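You operate a simulated robot arm through the tools that you are given. There is no shell and no other tool.

You run a simulated robot arm. Do the job below in one go: nothing can be reset, and whatever is moved stays where it is left.

JOB
Swap the white trough in the drawer for the black one.
Fine: the black trough's lid and the white trough go on the bench; nothing spilt; drawer shut.

Only the result counts: the job must be done as asked and must still hold three seconds after the hand-in. Knocking over, shifting, dropping, spilling or breaking anything else fails it. Lids that push on must go on centred and level and be pressed home; caps that screw on are set level and turned clockwise until they are tight.

ROBOT AND FRAMES
A 6-joint arm with a two-finger parallel gripper, fixed in place. Base frame: the origin is at the foot of the arm, x ahead of it, y to its left, z up. Lengths are in m, angles in degrees, forces in N, time in s.
With the tool pointing down near the work surface it reaches from about 0.26 to 0.68 m from the base axis. Its first joint turns from -66.0 to 66.0 degrees. Payload 2.9 kg.
Tool frame: the origin (TCP) lies between the finger pads and is the grasp point; the fingertips stand 0.03 m ahead of it; z points along the fingers, y is the line along which they close. The gripper opens to 0.11 m. The fingers are 0.02 m wide and 0.01 m thick; the gripper's body (0.048 by 0.112 m) begins 0.055 m behind the TCP.
Orientation is that of the tool frame in the base frame, as a unit quaternion [w, x, y, z]. With the fingers straight down and closing along the base's y, the tool's x points along the base's -x, its y along +y and its z along -z.

CONTROLS
- The arm moves only by the tool send_rows. Its argument "plan" is a list of rows, each a list of 7 numbers: the opening, from 0 (shut) to 1 (fully open), then the shift along the tool's x, y, z in m, then the turn, a rotation vector about the tool's x, y, z in rad. In form: [[grip, tx, ty, tz, rx, ry, rz], ...]. A call has 1 to 20 rows; each row shifts and turns the commanded pose from where the row before left it, along the tool's axes as they then stand. Rows are played at 5 a second. More than 0.05 m and 8.6 degrees between two rows, or a gripper value outside its range, and nothing of the call is played. Where a pose cannot be reached the arm comes as near as it can. A force on the tool above 40 N (or 10 N above the force at the start of the call, whichever is more), or a blocked arm, ends the call early, and 0.2 s more pass. The fingers move at their own pace (about 0.108 m/s each) and stop on an object; they squeeze with about 44 N. The grip force told is the motor's: it shows also when the fingers shut on nothing. Time passes only in rows, and 0.2 s behind the last, so rows that do not move let the fingers close. The reply holds the time, the measured pose of the TCP, the force on the tool along the base axes, the opening and the grip force, in the units named above and with some noise, with the torque about the TCP (base axes, N m) and any sound that the robot's microphone picked up.
- Cameras (640 x 400 px; columns grow to the right, rows downward): "scene" is fixed at [0.0548, 0.4216, 1.3716]; the picture's right is [-0.85, -0.53, 0.00], its down [-0.37, 0.59, -0.72] and it looks along [0.38, -0.61, -0.70] (base axes); focal length 214 px, centre (320, 200). "wrist" rides on the gripper at [0.072, 0.017, -0.103] in the tool frame; the picture's right is [-0.23, 0.97, 0.00], its down [-0.76, -0.18, -0.62] and it looks along [-0.61, -0.14, 0.78] (tool axes); focal length 222 px, centre (320, 200). There is no depth. A picture from a camera that has moved, and an enlarged one, comes with that camera's place and axes in the base frame and with its lens. The place of the scene camera against the robot may be out by one fixed shift of up to 0.018 m in any direction.
- grab_frame(camera): a new picture of that camera. The clock stands still meanwhile.
- close_up(camera, box): a new picture of the part [left, top, right, bottom] of that camera's present view, enlarged. The clock stands still meanwhile.
- sign_off(): hands the job in; it is judged then, once.

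Nothing tells you positions but the pictures and the camera data. Unless the task says otherwise, let go and move clear before handing in.

The tools are called as a command line: name --pt "numbers of a row" for each row, then --argument value for the rest, lists and objects as JSON in quotes. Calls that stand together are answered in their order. send_rows: Moves the arm, as the interface text tells. Its arguments: {"type":"object","properties":{"plan":{"type":"array","items":{"type":"array","items":{"type":"number"}}}},"required":["plan"]} The other tools are called the same way: grab_frame (camera) takes a picture; close_up (camera, box) takes an enlarged picture of a part of a camera's view; sign_off () hands the job in.

At the start:

```text
t: 0.0
ee_pos: [0.394, -0.2335, 1.1939]
ee_rot: [0.0, -0.001, 1.0, 0.0]
force: [0.3, 0.3, 0.5]
ft_torque: [-0.01, 0.03, 0.01]
grip_width: 0.11
grasp_force: 0.1
```

scene: 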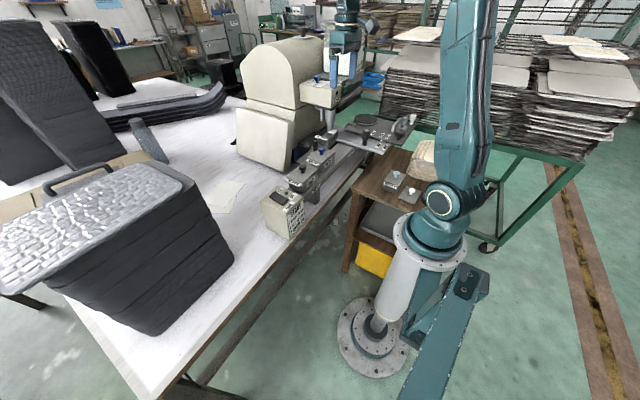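
wrist: 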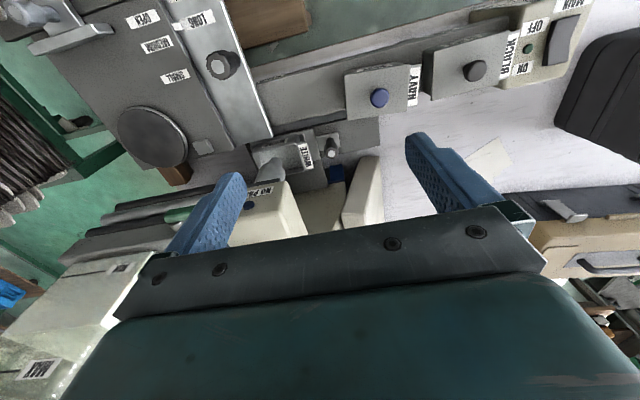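

I see a bench with a machine, several boxes with knobs and a tall arm; the troughs and drawer aren't identified yet. I'll take enlarged pictures before moving anything.

close_up --camera "scene" --box '[230, 90, 430, 240]'

close_up --camera "wrist" --box '[0, 0, 320, 200]'

close_up --camera "wrist" --box '[320, 0, 640, 200]'

```text
2.67 times, centred on (330, 165) of scene
camera zoom: at [0.0548, 0.4216, 1.3716], right [-0.85, -0.53, 0.0], down [-0.37, 0.59, -0.72], along [0.38, -0.61, -0.7], focal length 572 px, centre (293, 293)
```

zoom: 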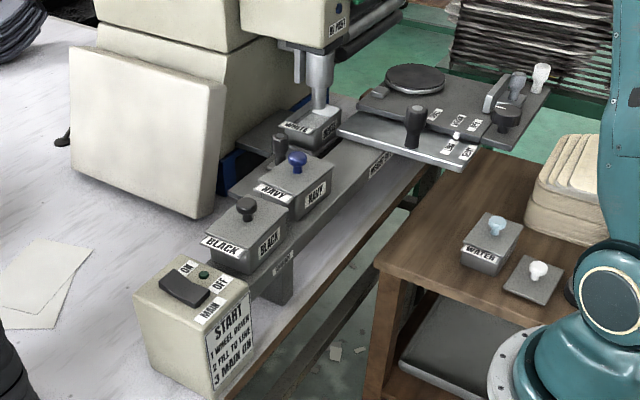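

```text
2.00 times, centred on (160, 100) of wrist
camera zoom: at [0.3215, -0.2165, 1.2964], right [0.23, 0.97, 0.0], down [0.76, -0.18, 0.62], along [0.61, -0.14, -0.78], focal length 444 px, centre (640, 400)
```

zoom: 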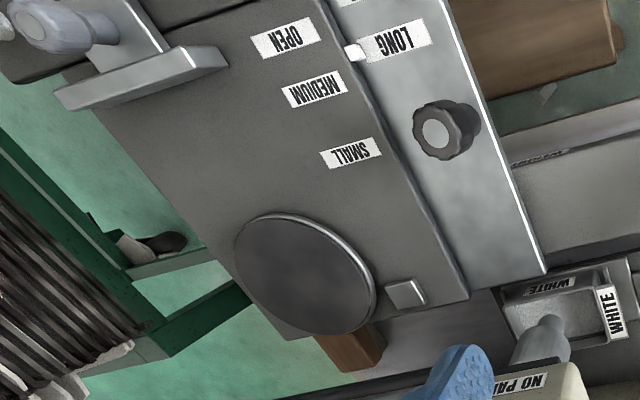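

```text
2.00 times, centred on (480, 100) of wrist
camera zoom: at [0.3215, -0.2165, 1.2964], right [0.23, 0.97, 0.0], down [0.76, -0.18, 0.62], along [0.61, -0.14, -0.78], focal length 444 px, centre (0, 400)
```

zoom: 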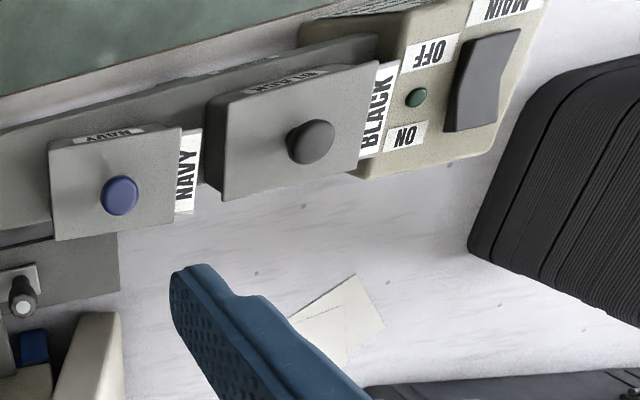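

The white trough seems to sit under a nozzle or wheel on a rail, with the black and navy troughs, both lidded with knobs, beside it. I'll zoom further to find the drawer, any labels and the machine's state.

close_up --camera "scene" --box '[310, 100, 390, 150]'

close_up --camera "scene" --box '[255, 140, 351, 240]'

close_up --camera "scene" --box '[340, 100, 440, 220]'

close_up --camera "wrist" --box '[230, 110, 390, 230]'

close_up --camera "scene" --box '[290, 30, 390, 130]'

```text
8.00 times, centred on (350, 125) of scene
camera zoom: at [0.0548, 0.4216, 1.3716], right [-0.85, -0.53, 0.0], down [-0.37, 0.59, -0.72], along [0.38, -0.61, -0.7], focal length 1716 px, centre (80, 800)
```

zoom: 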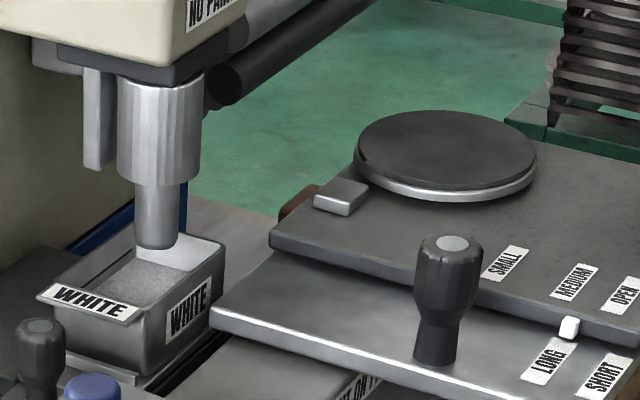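

```text
4.00 times, centred on (303, 190) of scene
camera zoom: at [0.0548, 0.4216, 1.3716], right [-0.85, -0.53, 0.0], down [-0.37, 0.59, -0.72], along [0.38, -0.61, -0.7], focal length 858 px, centre (388, 240)
```

zoom: 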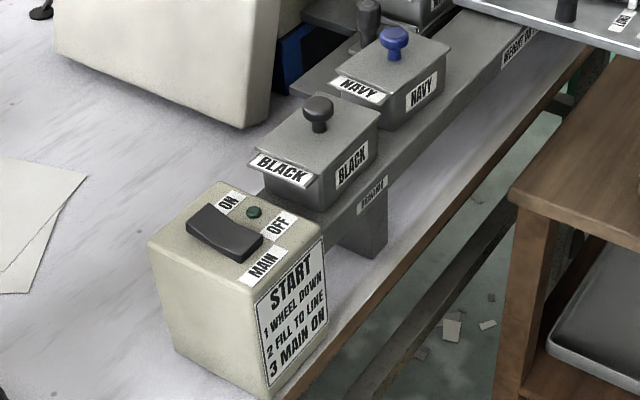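

```text
3.33 times, centred on (390, 160) of scene
camera zoom: at [0.0548, 0.4216, 1.3716], right [-0.85, -0.53, 0.0], down [-0.37, 0.59, -0.72], along [0.38, -0.61, -0.7], focal length 715 px, centre (87, 333)
```

zoom: 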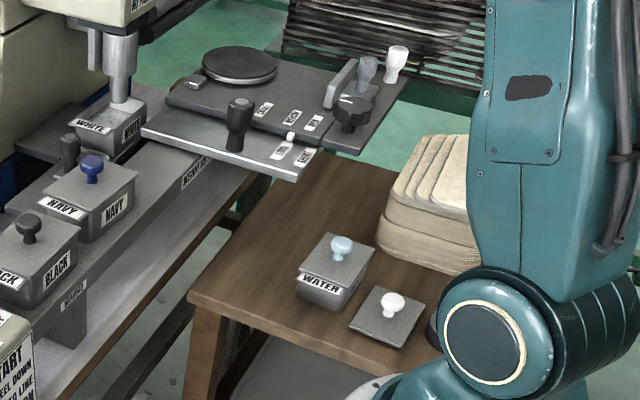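

```text
3.33 times, centred on (310, 170) of wrist
camera zoom: at [0.3215, -0.2165, 1.2964], right [0.23, 0.97, 0.0], down [0.76, -0.18, 0.62], along [0.61, -0.14, -0.78], focal length 740 px, centre (353, 300)
```

zoom: 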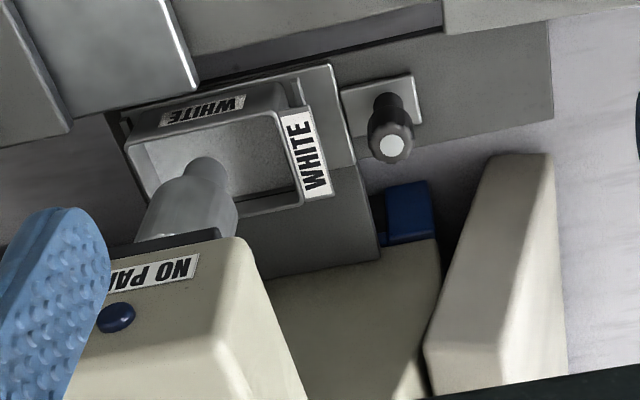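

```text
4.00 times, centred on (340, 80) of scene
camera zoom: at [0.0548, 0.4216, 1.3716], right [-0.85, -0.53, 0.0], down [-0.37, 0.59, -0.72], along [0.38, -0.61, -0.7], focal length 858 px, centre (240, 680)
```

zoom: 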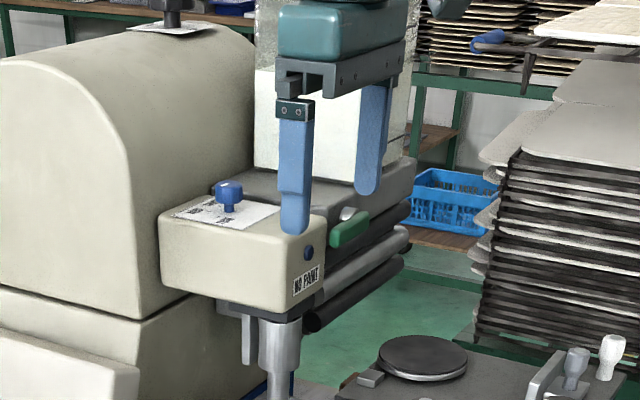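

The white trough sits under the wheel near (0.48, -0.32), the black one with its lid near (0.41, -0.04), and a drawer handle knob lies between them. I'll move the arm up and aside, clear of everything, to look from more angles.

send_rows --pt "1 0.02 0.04 0 0 0 0" --pt "1 0.02 0.04 0 0 0 0" --pt "1 0.02 0.04 0 0 0 0" --pt "1 0.02 0.04 0 0 0 0" --pt "1 0.0 0.04 0 0 0 0"

grab_frame --camera "wrist"

grab_frame --camera "scene"

```text
t: 1.2
ee_pos: [0.3142, -0.0336, 1.1918]
ee_rot: [-0.001, 0.0, 1.0, 0.0]
force: [-0.5, 0.1, -0.6]
ft_torque: [0.0, -0.02, -0.01]
grip_width: 0.1097
grasp_force: 0.1
```

```text
taken
camera wrist: at [0.2418, -0.0168, 1.2955], right [0.23, 0.97, 0.0], down [0.76, -0.18, 0.62], along [0.61, -0.14, -0.78], focal length 222 px, centre (320, 200)
```

wrist: 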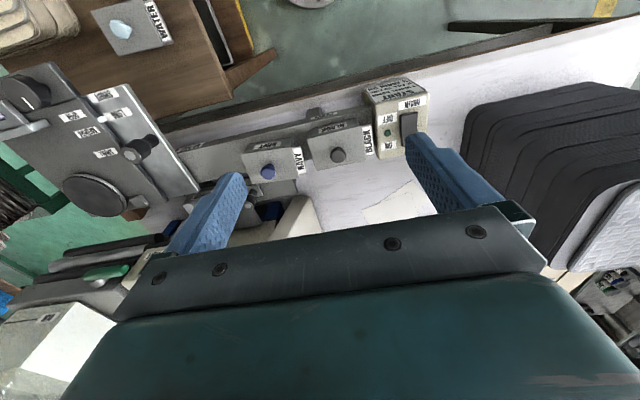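

```text
taken
```

scene: 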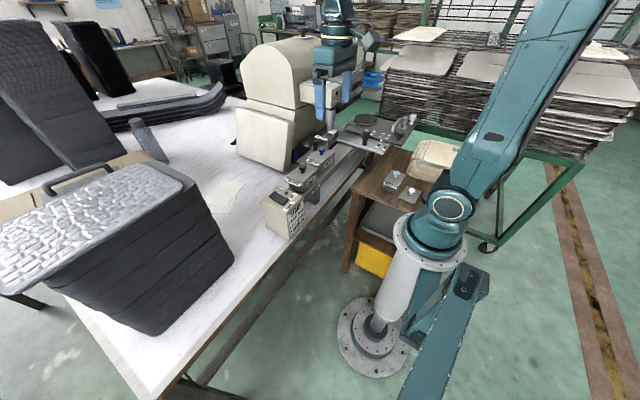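

From here the rail with the black and navy lidded troughs and the handle is in view. I'll zoom on the drawer and rail details.

close_up --camera "wrist" --box '[220, 80, 440, 220]'

close_up --camera "wrist" --box '[0, 50, 240, 220]'

close_up --camera "scene" --box '[290, 110, 380, 200]'

```text
2.86 times, centred on (330, 150) of wrist
camera zoom: at [0.2418, -0.0168, 1.2955], right [0.23, 0.97, 0.0], down [0.76, -0.18, 0.62], along [0.61, -0.14, -0.78], focal length 635 px, centre (291, 343)
```

zoom: 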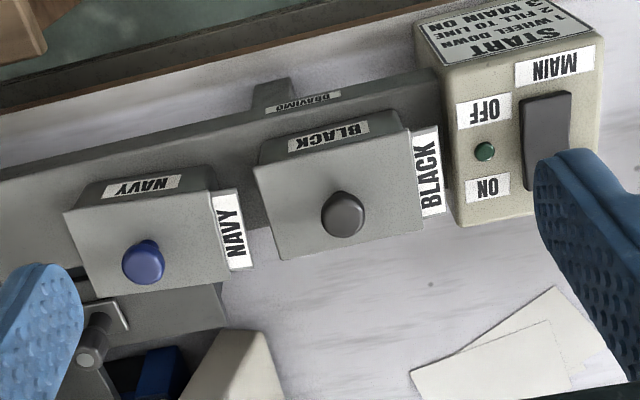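

```text
2.35 times, centred on (120, 135) of wrist
camera zoom: at [0.2418, -0.0168, 1.2955], right [0.23, 0.97, 0.0], down [0.76, -0.18, 0.62], along [0.61, -0.14, -0.78], focal length 523 px, centre (791, 353)
```

zoom: 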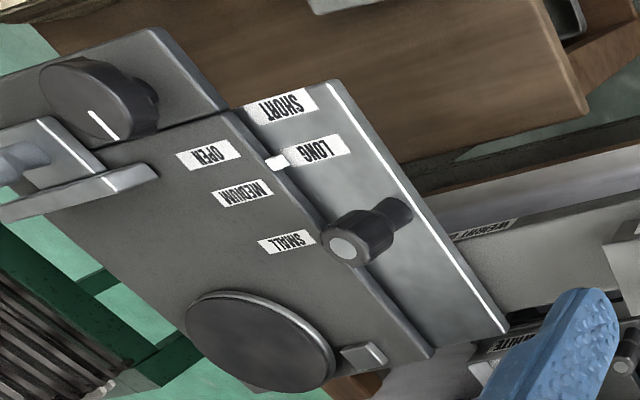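

```text
4.44 times, centred on (335, 155) of scene
camera zoom: at [0.0548, 0.4216, 1.3716], right [-0.85, -0.53, 0.0], down [-0.37, 0.59, -0.72], along [0.38, -0.61, -0.7], focal length 953 px, centre (253, 400)
```

zoom: 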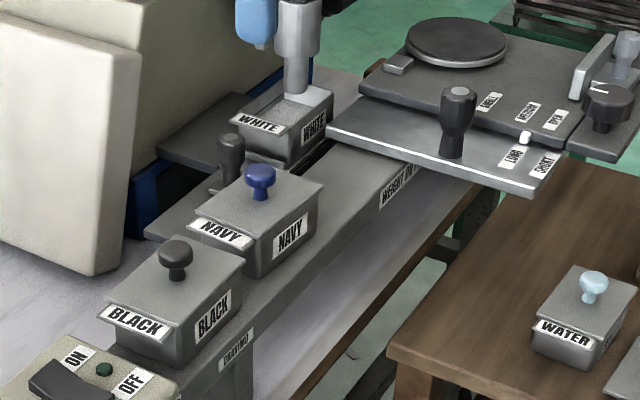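

Two small labels on the rail's front edge could matter, so I'll read them.

close_up --camera "scene" --box '[365, 140, 395, 165]'

close_up --camera "scene" --box '[335, 178, 357, 198]'

close_up --camera "wrist" --box '[290, 95, 370, 145]'

close_up --camera "scene" --box '[310, 80, 370, 140]'

close_up --camera "scene" --box '[305, 110, 350, 165]'

```text
16.00 times, centred on (380, 152) of scene
camera zoom: at [0.0548, 0.4216, 1.3716], right [-0.85, -0.53, 0.0], down [-0.37, 0.59, -0.72], along [0.38, -0.61, -0.7], focal length 3432 px, centre (-640, 960)
```

zoom: 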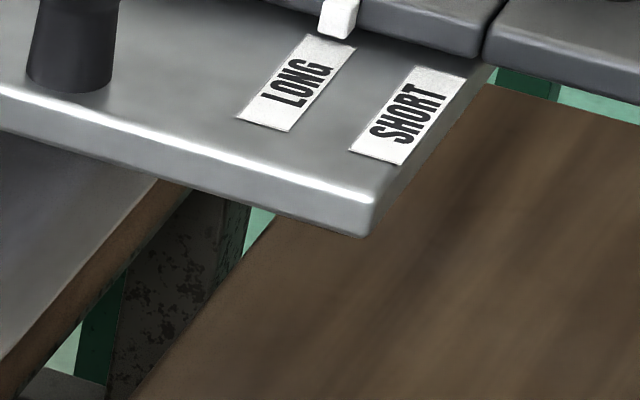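

```text
16.00 times, centred on (346, 188) of scene
camera zoom: at [0.0548, 0.4216, 1.3716], right [-0.85, -0.53, 0.0], down [-0.37, 0.59, -0.72], along [0.38, -0.61, -0.7], focal length 3432 px, centre (-96, 392)
```

zoom: 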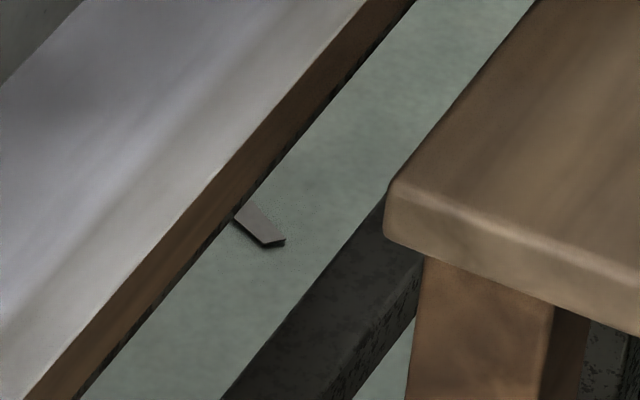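

```text
8.00 times, centred on (330, 120) of wrist
camera zoom: at [0.2418, -0.0168, 1.2955], right [0.23, 0.97, 0.0], down [0.76, -0.18, 0.62], along [0.61, -0.14, -0.78], focal length 1777 px, centre (240, 840)
```

zoom: 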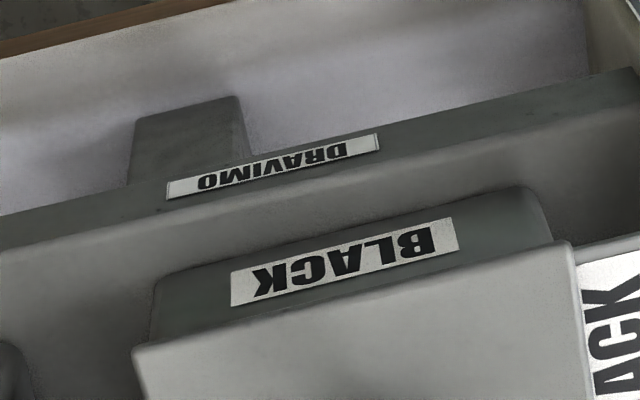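

```text
6.67 times, centred on (340, 110) of scene
camera zoom: at [0.0548, 0.4216, 1.3716], right [-0.85, -0.53, 0.0], down [-0.37, 0.59, -0.72], along [0.38, -0.61, -0.7], focal length 1430 px, centre (187, 800)
```

zoom: 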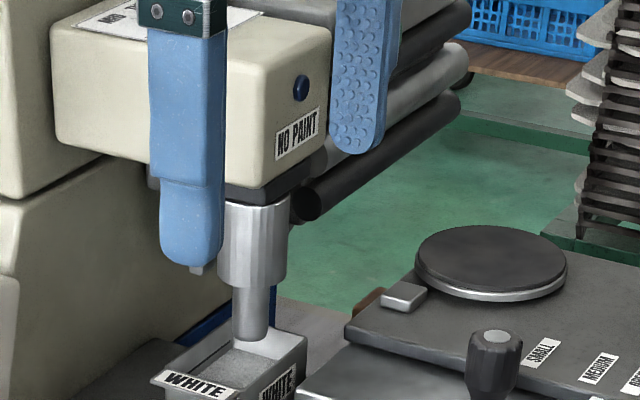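

```text
7.27 times, centred on (328, 138) of scene
camera zoom: at [0.0548, 0.4216, 1.3716], right [-0.85, -0.53, 0.0], down [-0.37, 0.59, -0.72], along [0.38, -0.61, -0.7], focal length 1560 px, centre (266, 654)
```

zoom: 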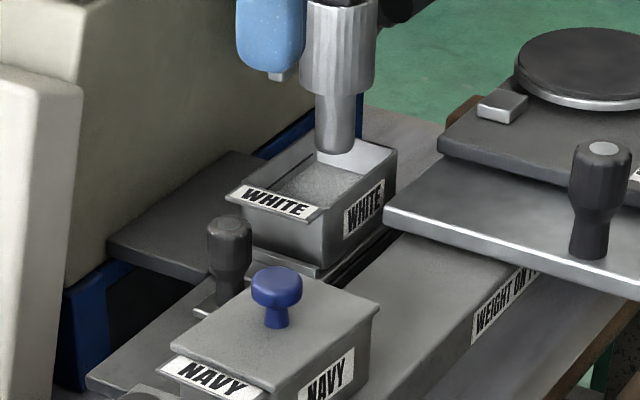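

There is a "WEIGHT ON ..." label on the rail and a knob on the drawer's front plate. I'll read that label and then take a lower, closer view.

close_up --camera "scene" --box '[344, 140, 368, 160]'

close_up --camera "scene" --box '[318, 112, 348, 134]'

send_rows --pt "1 0 -0.03 0.04 0 0 0" --pt "1 0 -0.04 0.03 0 0 0" --pt "1 0 -0.04 0.0 0 0 0"

grab_frame --camera "wrist"

```text
16.00 times, centred on (356, 150) of scene
camera zoom: at [0.0548, 0.4216, 1.3716], right [-0.85, -0.53, 0.0], down [-0.37, 0.59, -0.72], along [0.38, -0.61, -0.7], focal length 3432 px, centre (-256, 1000)
```

zoom: 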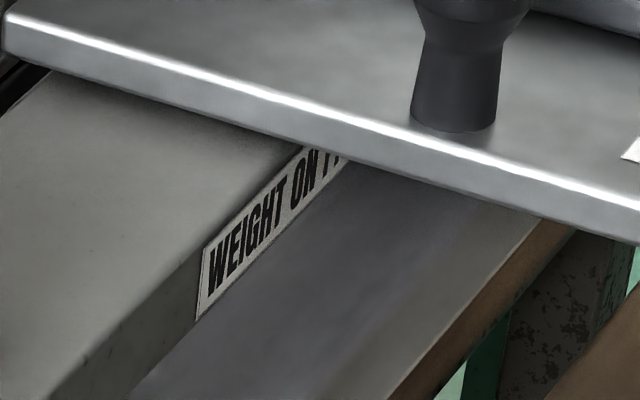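

```text
16.00 times, centred on (333, 123) of scene
camera zoom: at [0.0548, 0.4216, 1.3716], right [-0.85, -0.53, 0.0], down [-0.37, 0.59, -0.72], along [0.38, -0.61, -0.7], focal length 3432 px, centre (112, 1432)
```

zoom: 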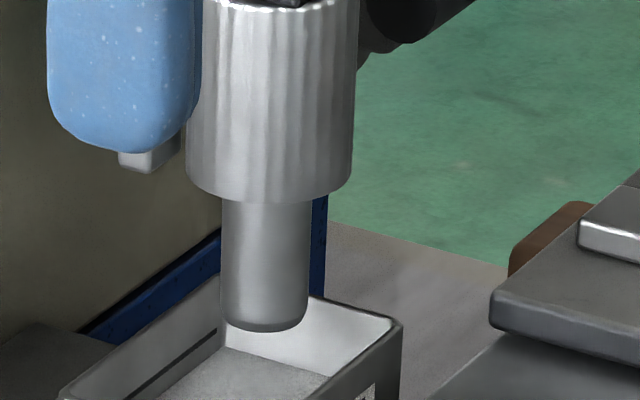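

```text
t: 2.0
ee_pos: [0.3153, -0.1438, 1.1235]
ee_rot: [0.0, -0.001, 1.0, 0.0]
force: [-0.6, -0.5, 0.8]
ft_torque: [-0.01, -0.01, 0.02]
grip_width: 0.11
grasp_force: 0.1
```

```text
taken
camera wrist: at [0.2417, -0.1272, 1.2255], right [0.23, 0.97, 0.0], down [0.76, -0.18, 0.62], along [0.61, -0.14, -0.78], focal length 222 px, centre (320, 200)
```

wrist: 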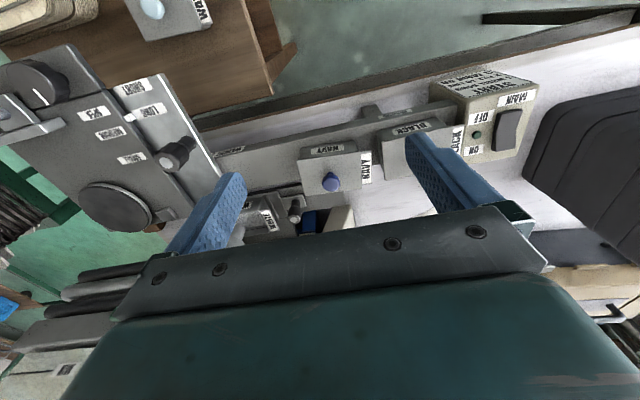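

The wheel tip seems to hang close to the white trough's rim. I need a side view, so I'll turn and tilt the wrist in free space to look level along the rail at the drawer.

send_rows --pt "1 0 0.04 0 0 0 0" --pt "1 0 0.04 0 0 0 0" --pt "1 0 0.04 0 0 0 0" --pt "1 0 0 0 0 0 0.14" --pt "1 0 0 0 0 0 0.14" --pt "1 0 0 0 0 0 0.14" --pt "1 0 0 0 0 0 0.14" --pt "1 0 0 0 0 0 0.14" --pt "1 0 0 0 0 0 0.14" --pt "1 0 0 0 0 -0.14 0" --pt "1 0 0 0 0 -0.14 0" --pt "1 0 0 0 0 -0.14 0" --pt "1 0 0 0 0 -0.14 0"

grab_frame --camera "wrist"

```text
t: 4.8
ee_pos: [0.3131, -0.0231, 1.1251]
ee_rot: [0.253, 0.392, 0.877, -0.113]
force: [-0.1, -0.7, -0.4]
ft_torque: [-0.02, 0.02, 0.06]
grip_width: 0.1099
grasp_force: 0.1
```

```text
taken
camera wrist: at [0.2483, 0.0752, 1.1728], right [0.85, 0.51, 0.12], down [0.08, -0.35, 0.93], along [0.52, -0.79, -0.34], focal length 222 px, centre (320, 200)
```

wrist: 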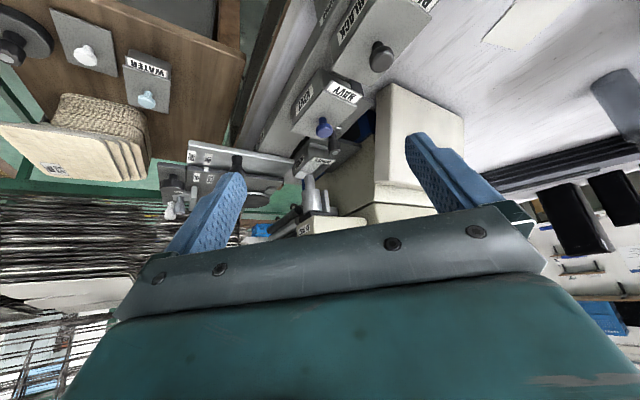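

The side view is upside down (picture-down is up in the world), but the drawer, wheel and troughs are visible. I'll zoom in.

close_up --camera "wrist" --box '[270, 110, 370, 220]'

close_up --camera "wrist" --box '[290, 130, 345, 200]'

```text
3.64 times, centred on (320, 165) of wrist
camera zoom: at [0.2483, 0.0752, 1.1728], right [0.85, 0.51, 0.12], down [0.08, -0.35, 0.93], along [0.52, -0.79, -0.34], focal length 808 px, centre (320, 327)
```

zoom: 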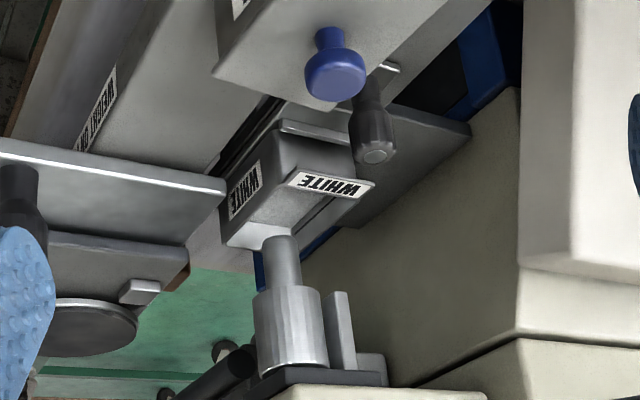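

```text
5.71 times, centred on (318, 165) of wrist
camera zoom: at [0.2483, 0.0752, 1.1728], right [0.85, 0.51, 0.12], down [0.08, -0.35, 0.93], along [0.52, -0.79, -0.34], focal length 1269 px, centre (334, 400)
```

zoom: 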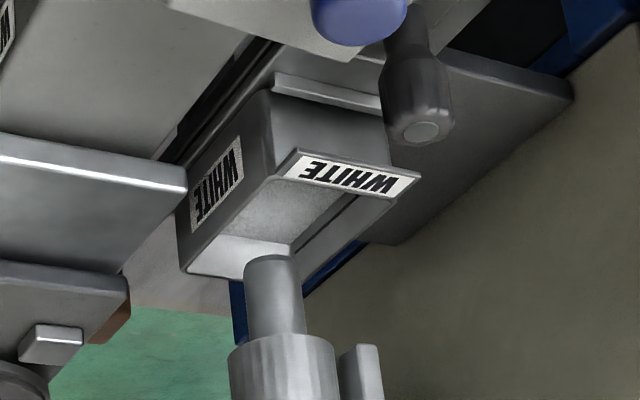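

From here the wheel tip appears at about the rim height of the white trough. I'll level the tool again and take an overhead look straight down at the rail and drawer to fix positions.

send_rows --pt "1 0 0 0 0 0.14 0" --pt "1 0 0 0 0 0.14 0" --pt "1 0 0 0 0 0.14 0" --pt "1 0 0 0 0 0.14 0" --pt "1 0 0 0 0 0 -0.14" --pt "1 0 0 0 0 0 -0.14" --pt "1 0 0 0 0 0 -0.14" --pt "1 0 0 0 0 0 -0.14" --pt "1 0 0 0 0 0 -0.14" --pt "1 0 0 0 0 0 -0.14" --pt "1 -0.04 0 -0.03 0 0 0" --pt "1 -0.04 -0.02 -0.03 0 0 0" --pt "1 -0.03 -0.02 0 0 0 0" --pt "1 0 0 0 0 0.133 0" --pt "1 0 0 0 0 0.133 0" --pt "1 0 0 0 0 0.133 0" --pt "1 0 0 0 0 0.133 0" --pt "1 0 0 0 0 0.133 0"

grab_frame --camera "wrist"

grab_frame --camera "scene"

```text
refused: row 12 steps farther than a row can; nothing moved
```

```text
taken
camera wrist: at [0.2483, 0.0752, 1.1728], right [0.85, 0.51, 0.12], down [0.08, -0.35, 0.93], along [0.52, -0.79, -0.34], focal length 222 px, centre (320, 200)
```

wrist: 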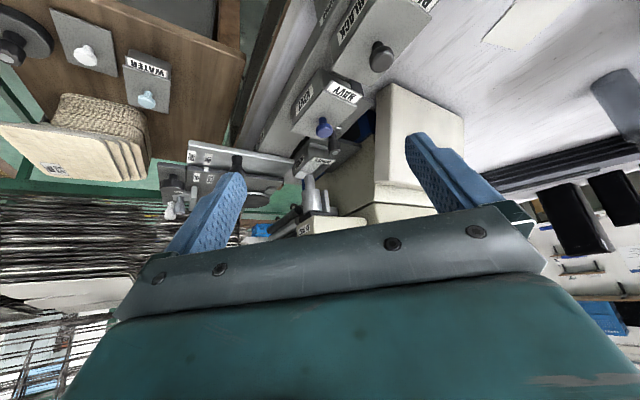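

```text
taken
```

scene: 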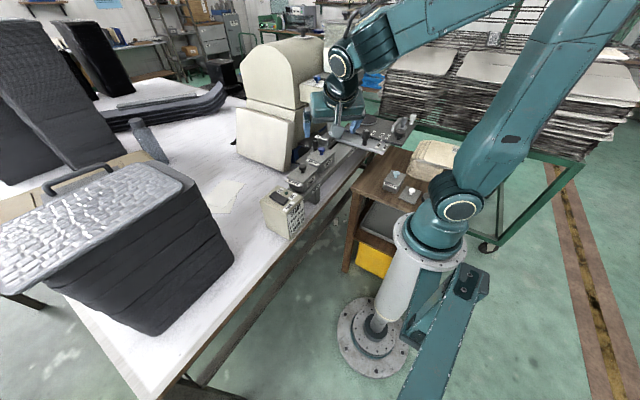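

One row was a touch too long, so nothing moved. I'll send the same move to the overhead view with shorter steps.

send_rows --pt "1 0 0 0 0 0.14 0" --pt "1 0 0 0 0 0.14 0" --pt "1 0 0 0 0 0.14 0" --pt "1 0 0 0 0 0.14 0" --pt "1 0 0 0 0 0 -0.14" --pt "1 0 0 0 0 0 -0.14" --pt "1 0 0 0 0 0 -0.14" --pt "1 0 0 0 0 0 -0.14" --pt "1 0 0 0 0 0 -0.14" --pt "1 0 0 0 0 0 -0.14" --pt "1 -0.035 0 -0.025 0 0 0" --pt "1 -0.035 -0.02 -0.02 0 0 0" --pt "1 -0.035 -0.02 0 0 0 0" --pt "1 0 0 0 0 0.133 0" --pt "1 0 0 0 0 0.133 0" --pt "1 0 0 0 0 0.133 0" --pt "1 0 0 0 0 0.133 0" --pt "1 0 0 0 0 0.133 0"

grab_frame --camera "wrist"

grab_frame --camera "scene"

```text
t: 8.7
ee_pos: [0.4268, -0.0576, 1.1632]
ee_rot: [-0.275, 0.0, 0.961, 0.009]
force: [0.7, -1.2, -24.4]
ft_torque: [0.17, 0.08, 0.01]
grip_width: 0.1101
grasp_force: 0.1
out of reach, approached as far as the arm can: row 15
stopped in row 18: the force on the tool passed its limit at 84 N (the readings are from after the stop); the commanded pose is now the measured one
```

```text
taken
camera wrist: at [0.4188, -0.0442, 1.2889], right [0.2, 0.97, -0.1], down [0.98, -0.18, 0.12], along [0.1, -0.12, -0.99], focal length 222 px, centre (320, 200)
```

wrist: 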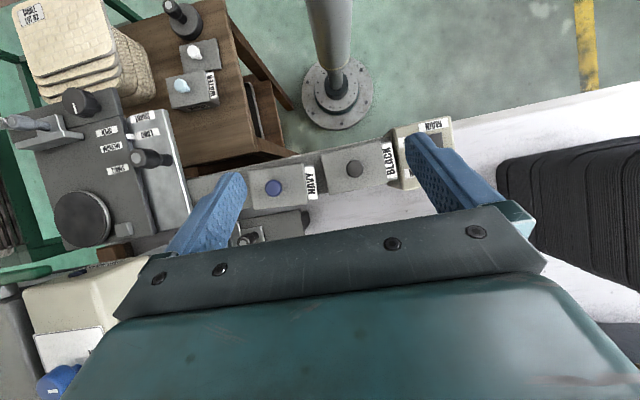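

```text
taken
```

scene: 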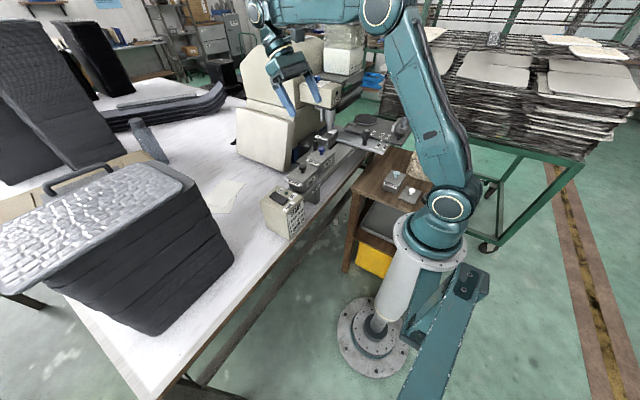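

The tilt ran into the arm's own limit, with nothing in the scene touched as far as I can see. I'll use this near-overhead view for close-ups, then ease the tilt back.

close_up --camera "wrist" --box '[160, 110, 440, 270]'

close_up --camera "wrist" --box '[230, 130, 430, 250]'

send_rows --pt "1 0 0 0 0 -0.1 0" --pt "1 0 0 0 0 -0.1 0" --pt "1 0 0 0 0 0 0"

grab_frame --camera "wrist"

grab_frame --camera "scene"

```text
2.29 times, centred on (300, 190) of wrist
camera zoom: at [0.4188, -0.0442, 1.2889], right [0.2, 0.97, -0.1], down [0.98, -0.18, 0.12], along [0.1, -0.12, -0.99], focal length 508 px, centre (366, 223)
```

zoom: 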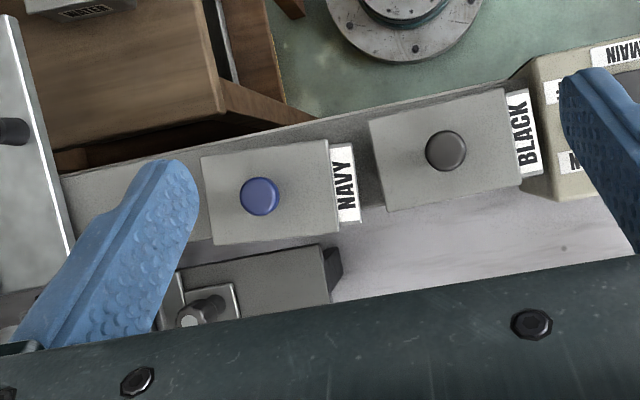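

```text
3.20 times, centred on (330, 190) of wrist
camera zoom: at [0.4188, -0.0442, 1.2889], right [0.2, 0.97, -0.1], down [0.98, -0.18, 0.12], along [0.1, -0.12, -0.99], focal length 711 px, centre (288, 232)
```

zoom: 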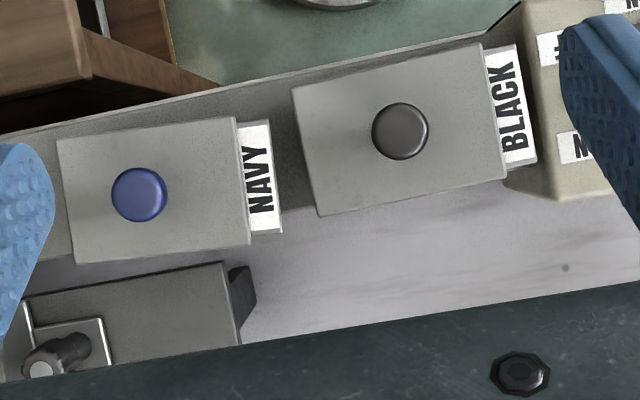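

```text
t: 9.4
ee_pos: [0.4251, -0.0595, 1.1645]
ee_rot: [-0.178, 0.0, 0.984, 0.009]
force: [0.0, 0.1, 0.4]
ft_torque: [-0.03, 0.03, 0.01]
grip_width: 0.1102
grasp_force: 0.1
```

```text
taken
camera wrist: at [0.3929, -0.0444, 1.2859], right [0.22, 0.97, -0.06], down [0.93, -0.19, 0.31], along [0.29, -0.13, -0.95], focal length 222 px, centre (320, 200)
```

wrist: 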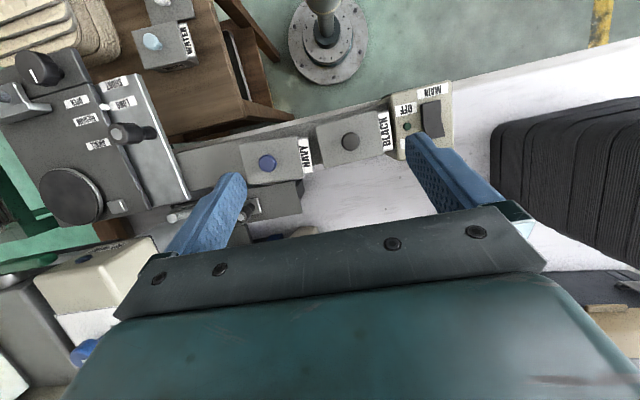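

```text
taken
```

scene: 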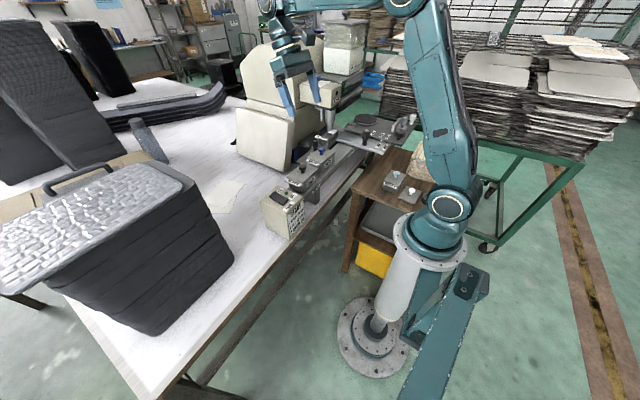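

Nothing was disturbed. From the views, the bench top is at z≈0.78, the black lid is centred at about (0.417, -0.027) with its knob top at z≈0.958, the drawer knob top is at about (0.505, -0.239, 0.933), and the wheel tip is near (0.502, -0.344). Next I'll turn the wrist to look level along -y at the drawer front.

send_rows --pt "1 0 0 0 0 -0.12 0" --pt "1 0 0 0 0 -0.12 0" --pt "1 0 0 0 0 -0.118 0" --pt "1 -0.025 0.01 0.02 0 0 0" --pt "1 -0.025 0.01 0.02 0 0 0" --pt "1 -0.025 0.01 0.02 0 0 0" --pt "1 0 0 0 0 0 0.1309" --pt "1 0 0 0 0 0 0.1309" --pt "1 0 0 0 0 0 0.1309" --pt "1 0 0 0 0 0 0.1309" --pt "1 0 0 0 0 0 0.1309" --pt "1 0 0 0 0 0 0.1309" --pt "1 0 0 0 0 0 0.1309" --pt "1 0 0 0 0 0 0.1309" --pt "1 0 0 0 0 0 0.1309" --pt "1 0 0 0 0 0 0.1309" --pt "1 0 0 0 0 0 0.1309" --pt "1 0 0 0 0 0 0.1309"

grab_frame --camera "wrist"

```text
t: 13.2
ee_pos: [0.5179, -0.0285, 1.124]
ee_rot: [-0.028, 0.708, 0.705, -0.02]
force: [-0.1, 0.3, -0.9]
ft_torque: [0.01, -0.05, 0.03]
grip_width: 0.1101
grasp_force: 0.0
out of reach, approached as far as the arm can: row 2, 3, 4, 5
```

```text
taken
camera wrist: at [0.5415, 0.0429, 1.225], right [0.97, -0.23, -0.07], down [-0.14, -0.77, 0.63], along [-0.2, -0.6, -0.78], focal length 222 px, centre (320, 200)
```

wrist: 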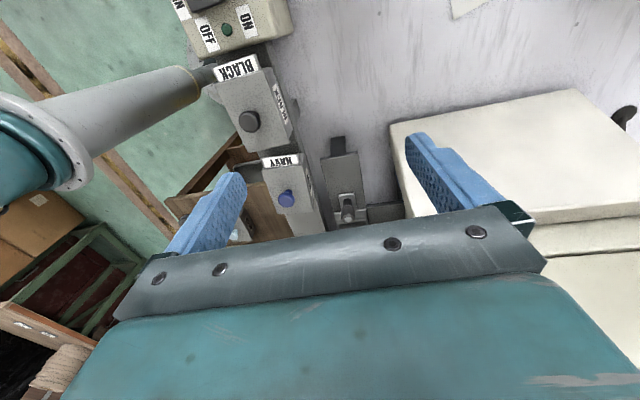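

I'm facing along -y above the bench, with the navy and black troughs and the drawer handle in view. I'll correct the small residual tilt and pitch up for the level view.

send_rows --pt "1 0 0 0 -0.068 -0.011 0" --pt "1 0 0 0 0 -0.13 0" --pt "1 0 0 0 0 -0.13 0" --pt "1 0 0 0 0 -0.13 0" --pt "1 0 0 0 0 -0.13 0" --pt "1 0 0 0 0 -0.13 0" --pt "1 0 0 0 0 -0.13 0"

grab_frame --camera "wrist"

```text
t: 14.8
ee_pos: [0.5479, -0.0075, 1.1473]
ee_rot: [0.153, 0.69, 0.69, -0.153]
force: [0.8, -0.7, -0.1]
ft_torque: [0.0, 0.0, 0.03]
grip_width: 0.1097
grasp_force: 0.2
out of reach, approached as far as the arm can: row 1, 2, 3, 4, 5, 6, 7
```

```text
taken
camera wrist: at [0.5647, 0.1007, 1.2096], right [0.97, -0.21, 0.1], down [-0.18, -0.43, 0.89], along [-0.14, -0.88, -0.45], focal length 222 px, centre (320, 200)
```

wrist: 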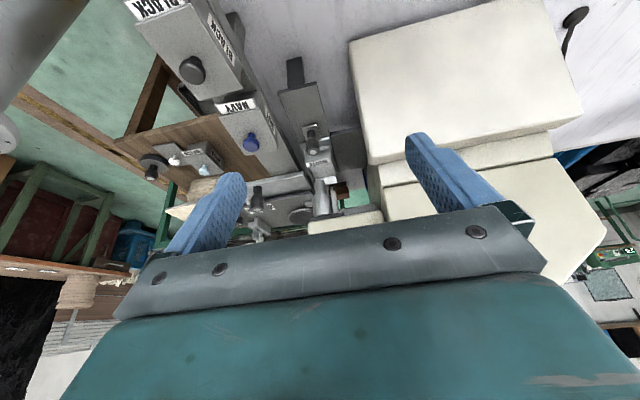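

The arm is at a limit for this tilt, but the view is useful. I'll zoom on the drawer front and the wheel.

close_up --camera "wrist" --box '[260, 90, 380, 230]'

close_up --camera "wrist" --box '[290, 120, 350, 220]'

close_up --camera "wrist" --box '[140, 0, 300, 110]'

```text
2.86 times, centred on (320, 160) of wrist
camera zoom: at [0.5647, 0.1007, 1.2096], right [0.97, -0.21, 0.1], down [-0.18, -0.43, 0.89], along [-0.14, -0.88, -0.45], focal length 635 px, centre (320, 314)
```

zoom: 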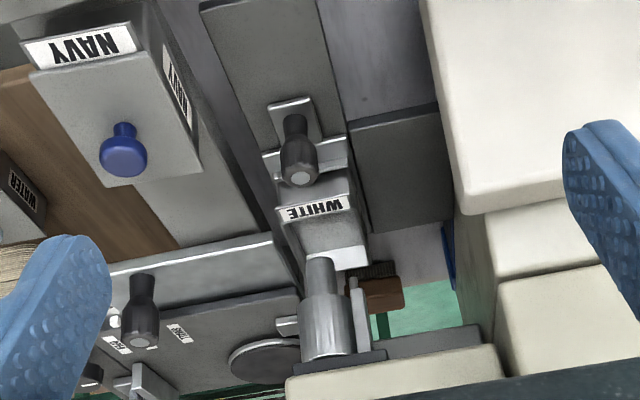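

```text
4.00 times, centred on (320, 170) of wrist
camera zoom: at [0.5647, 0.1007, 1.2096], right [0.97, -0.21, 0.1], down [-0.18, -0.43, 0.89], along [-0.14, -0.88, -0.45], focal length 888 px, centre (320, 320)
```

zoom: 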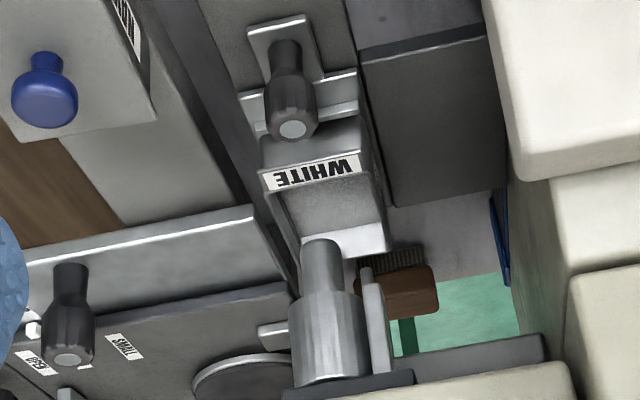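

```text
3.64 times, centred on (220, 55) of wrist
camera zoom: at [0.5647, 0.1007, 1.2096], right [0.97, -0.21, 0.1], down [-0.18, -0.43, 0.89], along [-0.14, -0.88, -0.45], focal length 808 px, centre (684, 727)
```

zoom: 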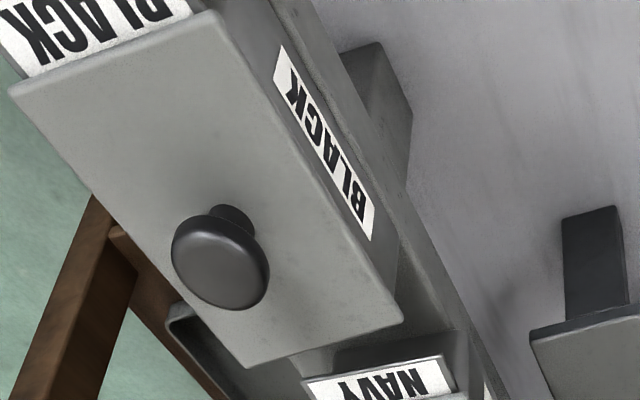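

The wheel tip (z≈0.935) clears the white trough's rim (z≈0.917), so the drawer can be pulled toward +y without touching the wheel. The handle post stands at about (0.505, -0.239), top at z≈0.933. I'll bring the tool back to vertical and check the pose.

send_rows --pt "1 0 0 0 0 0.13 0" --pt "1 0 0 0 0 0.13 0" --pt "1 0 0 0 0 0.13 0" --pt "1 0 0 0 0 0.046 0" --pt "1 0 0 0 0 0 0"

```text
t: 16.1
ee_pos: [0.5471, -0.0087, 1.1471]
ee_rot: [-0.001, 0.708, 0.706, 0.001]
force: [0.0, 0.4, -0.7]
ft_torque: [0.04, 0.01, 0.02]
grip_width: 0.1101
grasp_force: 0.1
```

Tool is vertical with the fingers closing along x. I'll move to a point just +y of the drawer handle and above it, then look closely.

send_rows --pt "1 -0.03 -0.0085 0.02 0 0 0" --pt "1 -0.03 -0.0085 0.02 0 0 0" --pt "1 -0.03 -0.0085 0.02 0 0 0" --pt "1 -0.03 -0.0085 0.02 0 0 0" --pt "1 -0.02 -0.0085 0.02 0 0 0"

grab_frame --camera "wrist"

close_up --camera "wrist" --box '[240, 80, 400, 230]'

```text
t: 17.2
ee_pos: [0.5572, -0.0582, 1.1022]
ee_rot: [-0.002, 0.707, 0.707, 0.001]
force: [0.3, -0.1, -0.2]
ft_torque: [0.01, 0.0, 0.0]
grip_width: 0.11
grasp_force: 0.0
out of reach, approached as far as the arm can: row 2, 3, 4, 5
```

```text
taken
camera wrist: at [0.5738, 0.0152, 1.2061], right [0.97, -0.23, 0.0], down [-0.18, -0.76, 0.62], along [-0.14, -0.6, -0.78], focal length 222 px, centre (320, 200)
```

wrist: 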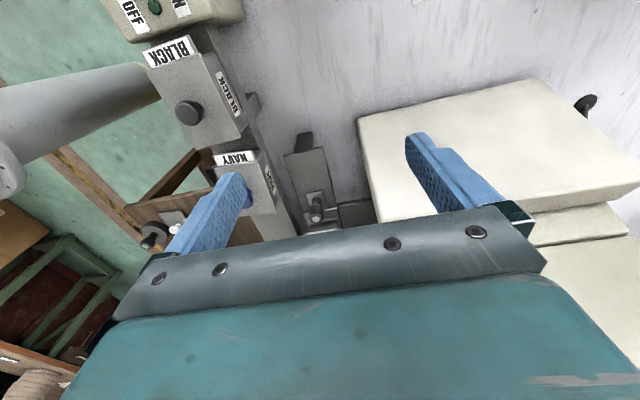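

```text
2.67 times, centred on (320, 155) of wrist
camera zoom: at [0.5738, 0.0152, 1.2061], right [0.97, -0.23, 0.0], down [-0.18, -0.76, 0.62], along [-0.14, -0.6, -0.78], focal length 592 px, centre (320, 320)
```

zoom: 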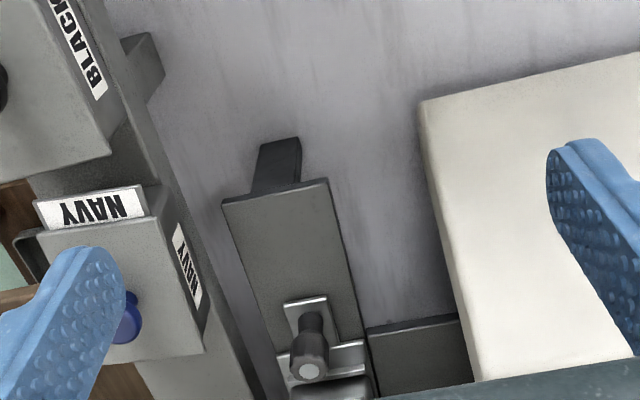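

The arm stopped short of the target, so I'll check its posture in the scene picture before going on.

grab_frame --camera "scene"

```text
taken
```

scene: 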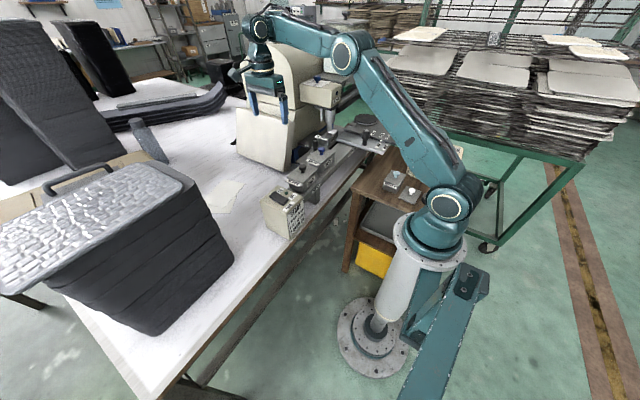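

The scene is undisturbed and the posture looks normal, so some joint limit is holding the arm back. I'll test with single small moves to find which direction is blocked.

send_rows --pt "1 -0.02 0 0 0 0 0" --pt "1 0 0 0 0 0 0"

send_rows --pt "1 0 0 0.02 0 0 0" --pt "1 0 0 0 0 0 0"

send_rows --pt "1 0 0 0 0 0 -0.1" --pt "1 0 0 0 0 0 0"

send_rows --pt "1 -0.02 0 0 0 0 0" --pt "1 0 0 0 0 0 0"

```text
t: 17.9
ee_pos: [0.5581, -0.0765, 1.1036]
ee_rot: [-0.001, 0.708, 0.706, 0.001]
force: [0.3, 1.0, -0.1]
ft_torque: [0.02, 0.04, -0.01]
grip_width: 0.1101
grasp_force: 0.1
```

```text
t: 18.4
ee_pos: [0.566, -0.076, 1.0873]
ee_rot: [-0.002, 0.708, 0.706, -0.001]
force: [-0.5, 0.2, -0.6]
ft_torque: [-0.03, 0.0, 0.01]
grip_width: 0.1103
grasp_force: 0.2
out of reach, approached as far as the arm can: row 1
```

```text
t: 19.1
ee_pos: [0.5661, -0.0783, 1.0873]
ee_rot: [-0.001, 0.671, 0.741, 0.0]
force: [1.4, -0.3, -0.4]
ft_torque: [0.0, 0.01, 0.01]
grip_width: 0.1098
grasp_force: 0.1
```

```text
t: 19.6
ee_pos: [0.5661, -0.0961, 1.0862]
ee_rot: [0.0, 0.671, 0.741, 0.0]
force: [-0.5, -0.2, 0.2]
ft_torque: [0.02, -0.02, -0.05]
grip_width: 0.1102
grasp_force: 0.1
```

Downward motion is being pushed outward, which suggests the wrist took on an awkward joint posture during the tilt. I'll undo the yaw here and test again.

send_rows --pt "1 0 0 0 0 0 -0.14" --pt "1 0 0 0 0 0 -0.14" --pt "1 0 0 0 0 0 -0.14" --pt "1 0 0 0 0 0 -0.14" --pt "1 0 0 0 0 0 -0.14" --pt "1 0 0 0 0 0 -0.14" --pt "1 0 0 0 0 0 -0.14" --pt "1 0 0 0 0 0 -0.14" --pt "1 0 0 0 0 0 -0.14" --pt "1 0 0 0 0 0 -0.14" --pt "1 0 0 0 0 0 -0.07" --pt "1 0 0 0 0 0 0"

send_rows --pt "1 0 0 0.02 0 0 0" --pt "1 0 0 0 0 0 0"

send_rows --pt "1 0.03 0 0 0 0 0" --pt "1 0 0 0 0 0 0"

grab_frame --camera "scene"

```text
t: 22.2
ee_pos: [0.5663, -0.0986, 1.0863]
ee_rot: [0.001, 0.0, 1.0, 0.001]
force: [-0.6, 1.1, 0.5]
ft_torque: [0.0, 0.03, 0.0]
grip_width: 0.1102
grasp_force: 0.0
```

```text
t: 22.9
ee_pos: [0.574, -0.1007, 1.0694]
ee_rot: [-0.002, 0.002, 1.0, 0.002]
force: [-0.3, 0.0, -0.1]
ft_torque: [0.0, 0.0, 0.01]
grip_width: 0.11
grasp_force: 0.1
out of reach, approached as far as the arm can: row 1
```

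```text
t: 23.4
ee_pos: [0.5625, -0.1031, 1.0834]
ee_rot: [-0.002, 0.001, 1.0, 0.002]
force: [0.6, 0.0, 0.7]
ft_torque: [0.04, -0.01, 0.02]
grip_width: 0.1101
grasp_force: 0.0
out of reach, approached as far as the arm can: row 1
```

```text
taken
```

scene: 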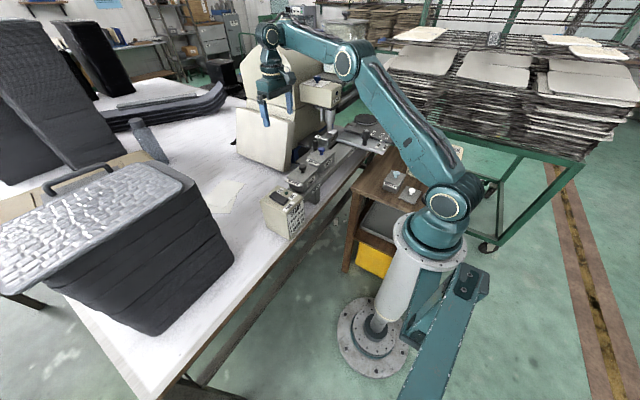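

The arm appears stuck on the outstretched side of its elbow range, a branch it slipped into during the overhead tilt. I'll raise the arm to full stretch in free space and bring it back in so the elbow bends the normal way.

send_rows --pt "1 0.0 0 -0.045 0 0 0" --pt "1 0.0 0 -0.045 0 0 0" --pt "1 0.0 0 -0.045 0 0 0" --pt "1 0.0 0 -0.045 0 0 0" --pt "1 0 0 0 0 0 0"

grab_frame --camera "scene"

```text
t: 24.4
ee_pos: [0.5596, -0.1036, 1.2248]
ee_rot: [-0.011, -0.037, 0.999, -0.012]
force: [8.3, 5.5, -12.3]
ft_torque: [-0.89, 0.33, -0.56]
grip_width: 0.11
grasp_force: 0.1
out of reach, approached as far as the arm can: row 4
stopped in row 4: the force on the tool passed its limit at 101 N (the readings are from after the stop); the commanded pose is now the measured one
```

```text
taken
```

scene: 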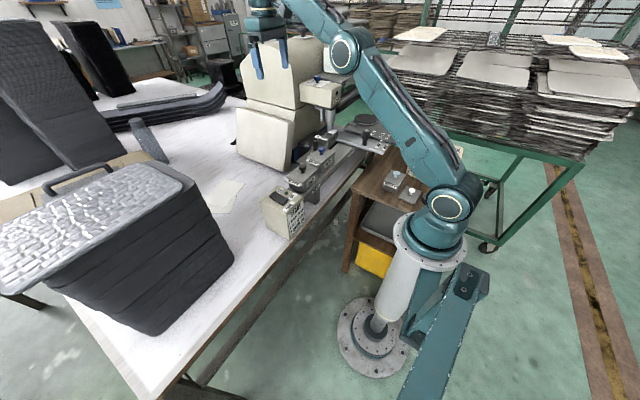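

I'll let the arm settle and check the force before moving again.

send_rows --pt "1 0 0 0 0 0 0" --pt "1 0 0 0 0 0 0"

send_rows --pt "1 0.03 0 0 0 0 0" --pt "1 0.03 0 0 0 0 0" --pt "1 0.03 0 0 0 0 0" --pt "1 0 0 0 0 0 0"

grab_frame --camera "scene"

```text
t: 25.0
ee_pos: [0.5589, -0.1026, 1.2257]
ee_rot: [-0.011, -0.038, 0.999, -0.011]
force: [13.6, 1.4, -21.3]
ft_torque: [-0.55, 0.09, -0.31]
grip_width: 0.1101
grasp_force: 0.0
```

```text
t: 26.0
ee_pos: [0.4705, -0.1118, 1.227]
ee_rot: [-0.011, -0.038, 0.999, -0.012]
force: [0.0, -0.8, -0.2]
ft_torque: [-0.01, 0.01, -0.01]
grip_width: 0.11
grasp_force: 0.1
```

```text
taken
```

scene: 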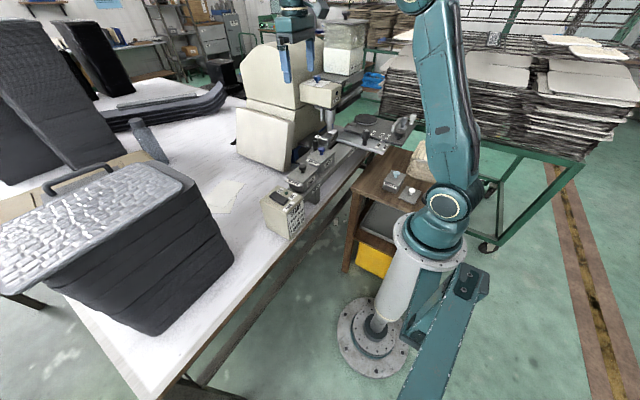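

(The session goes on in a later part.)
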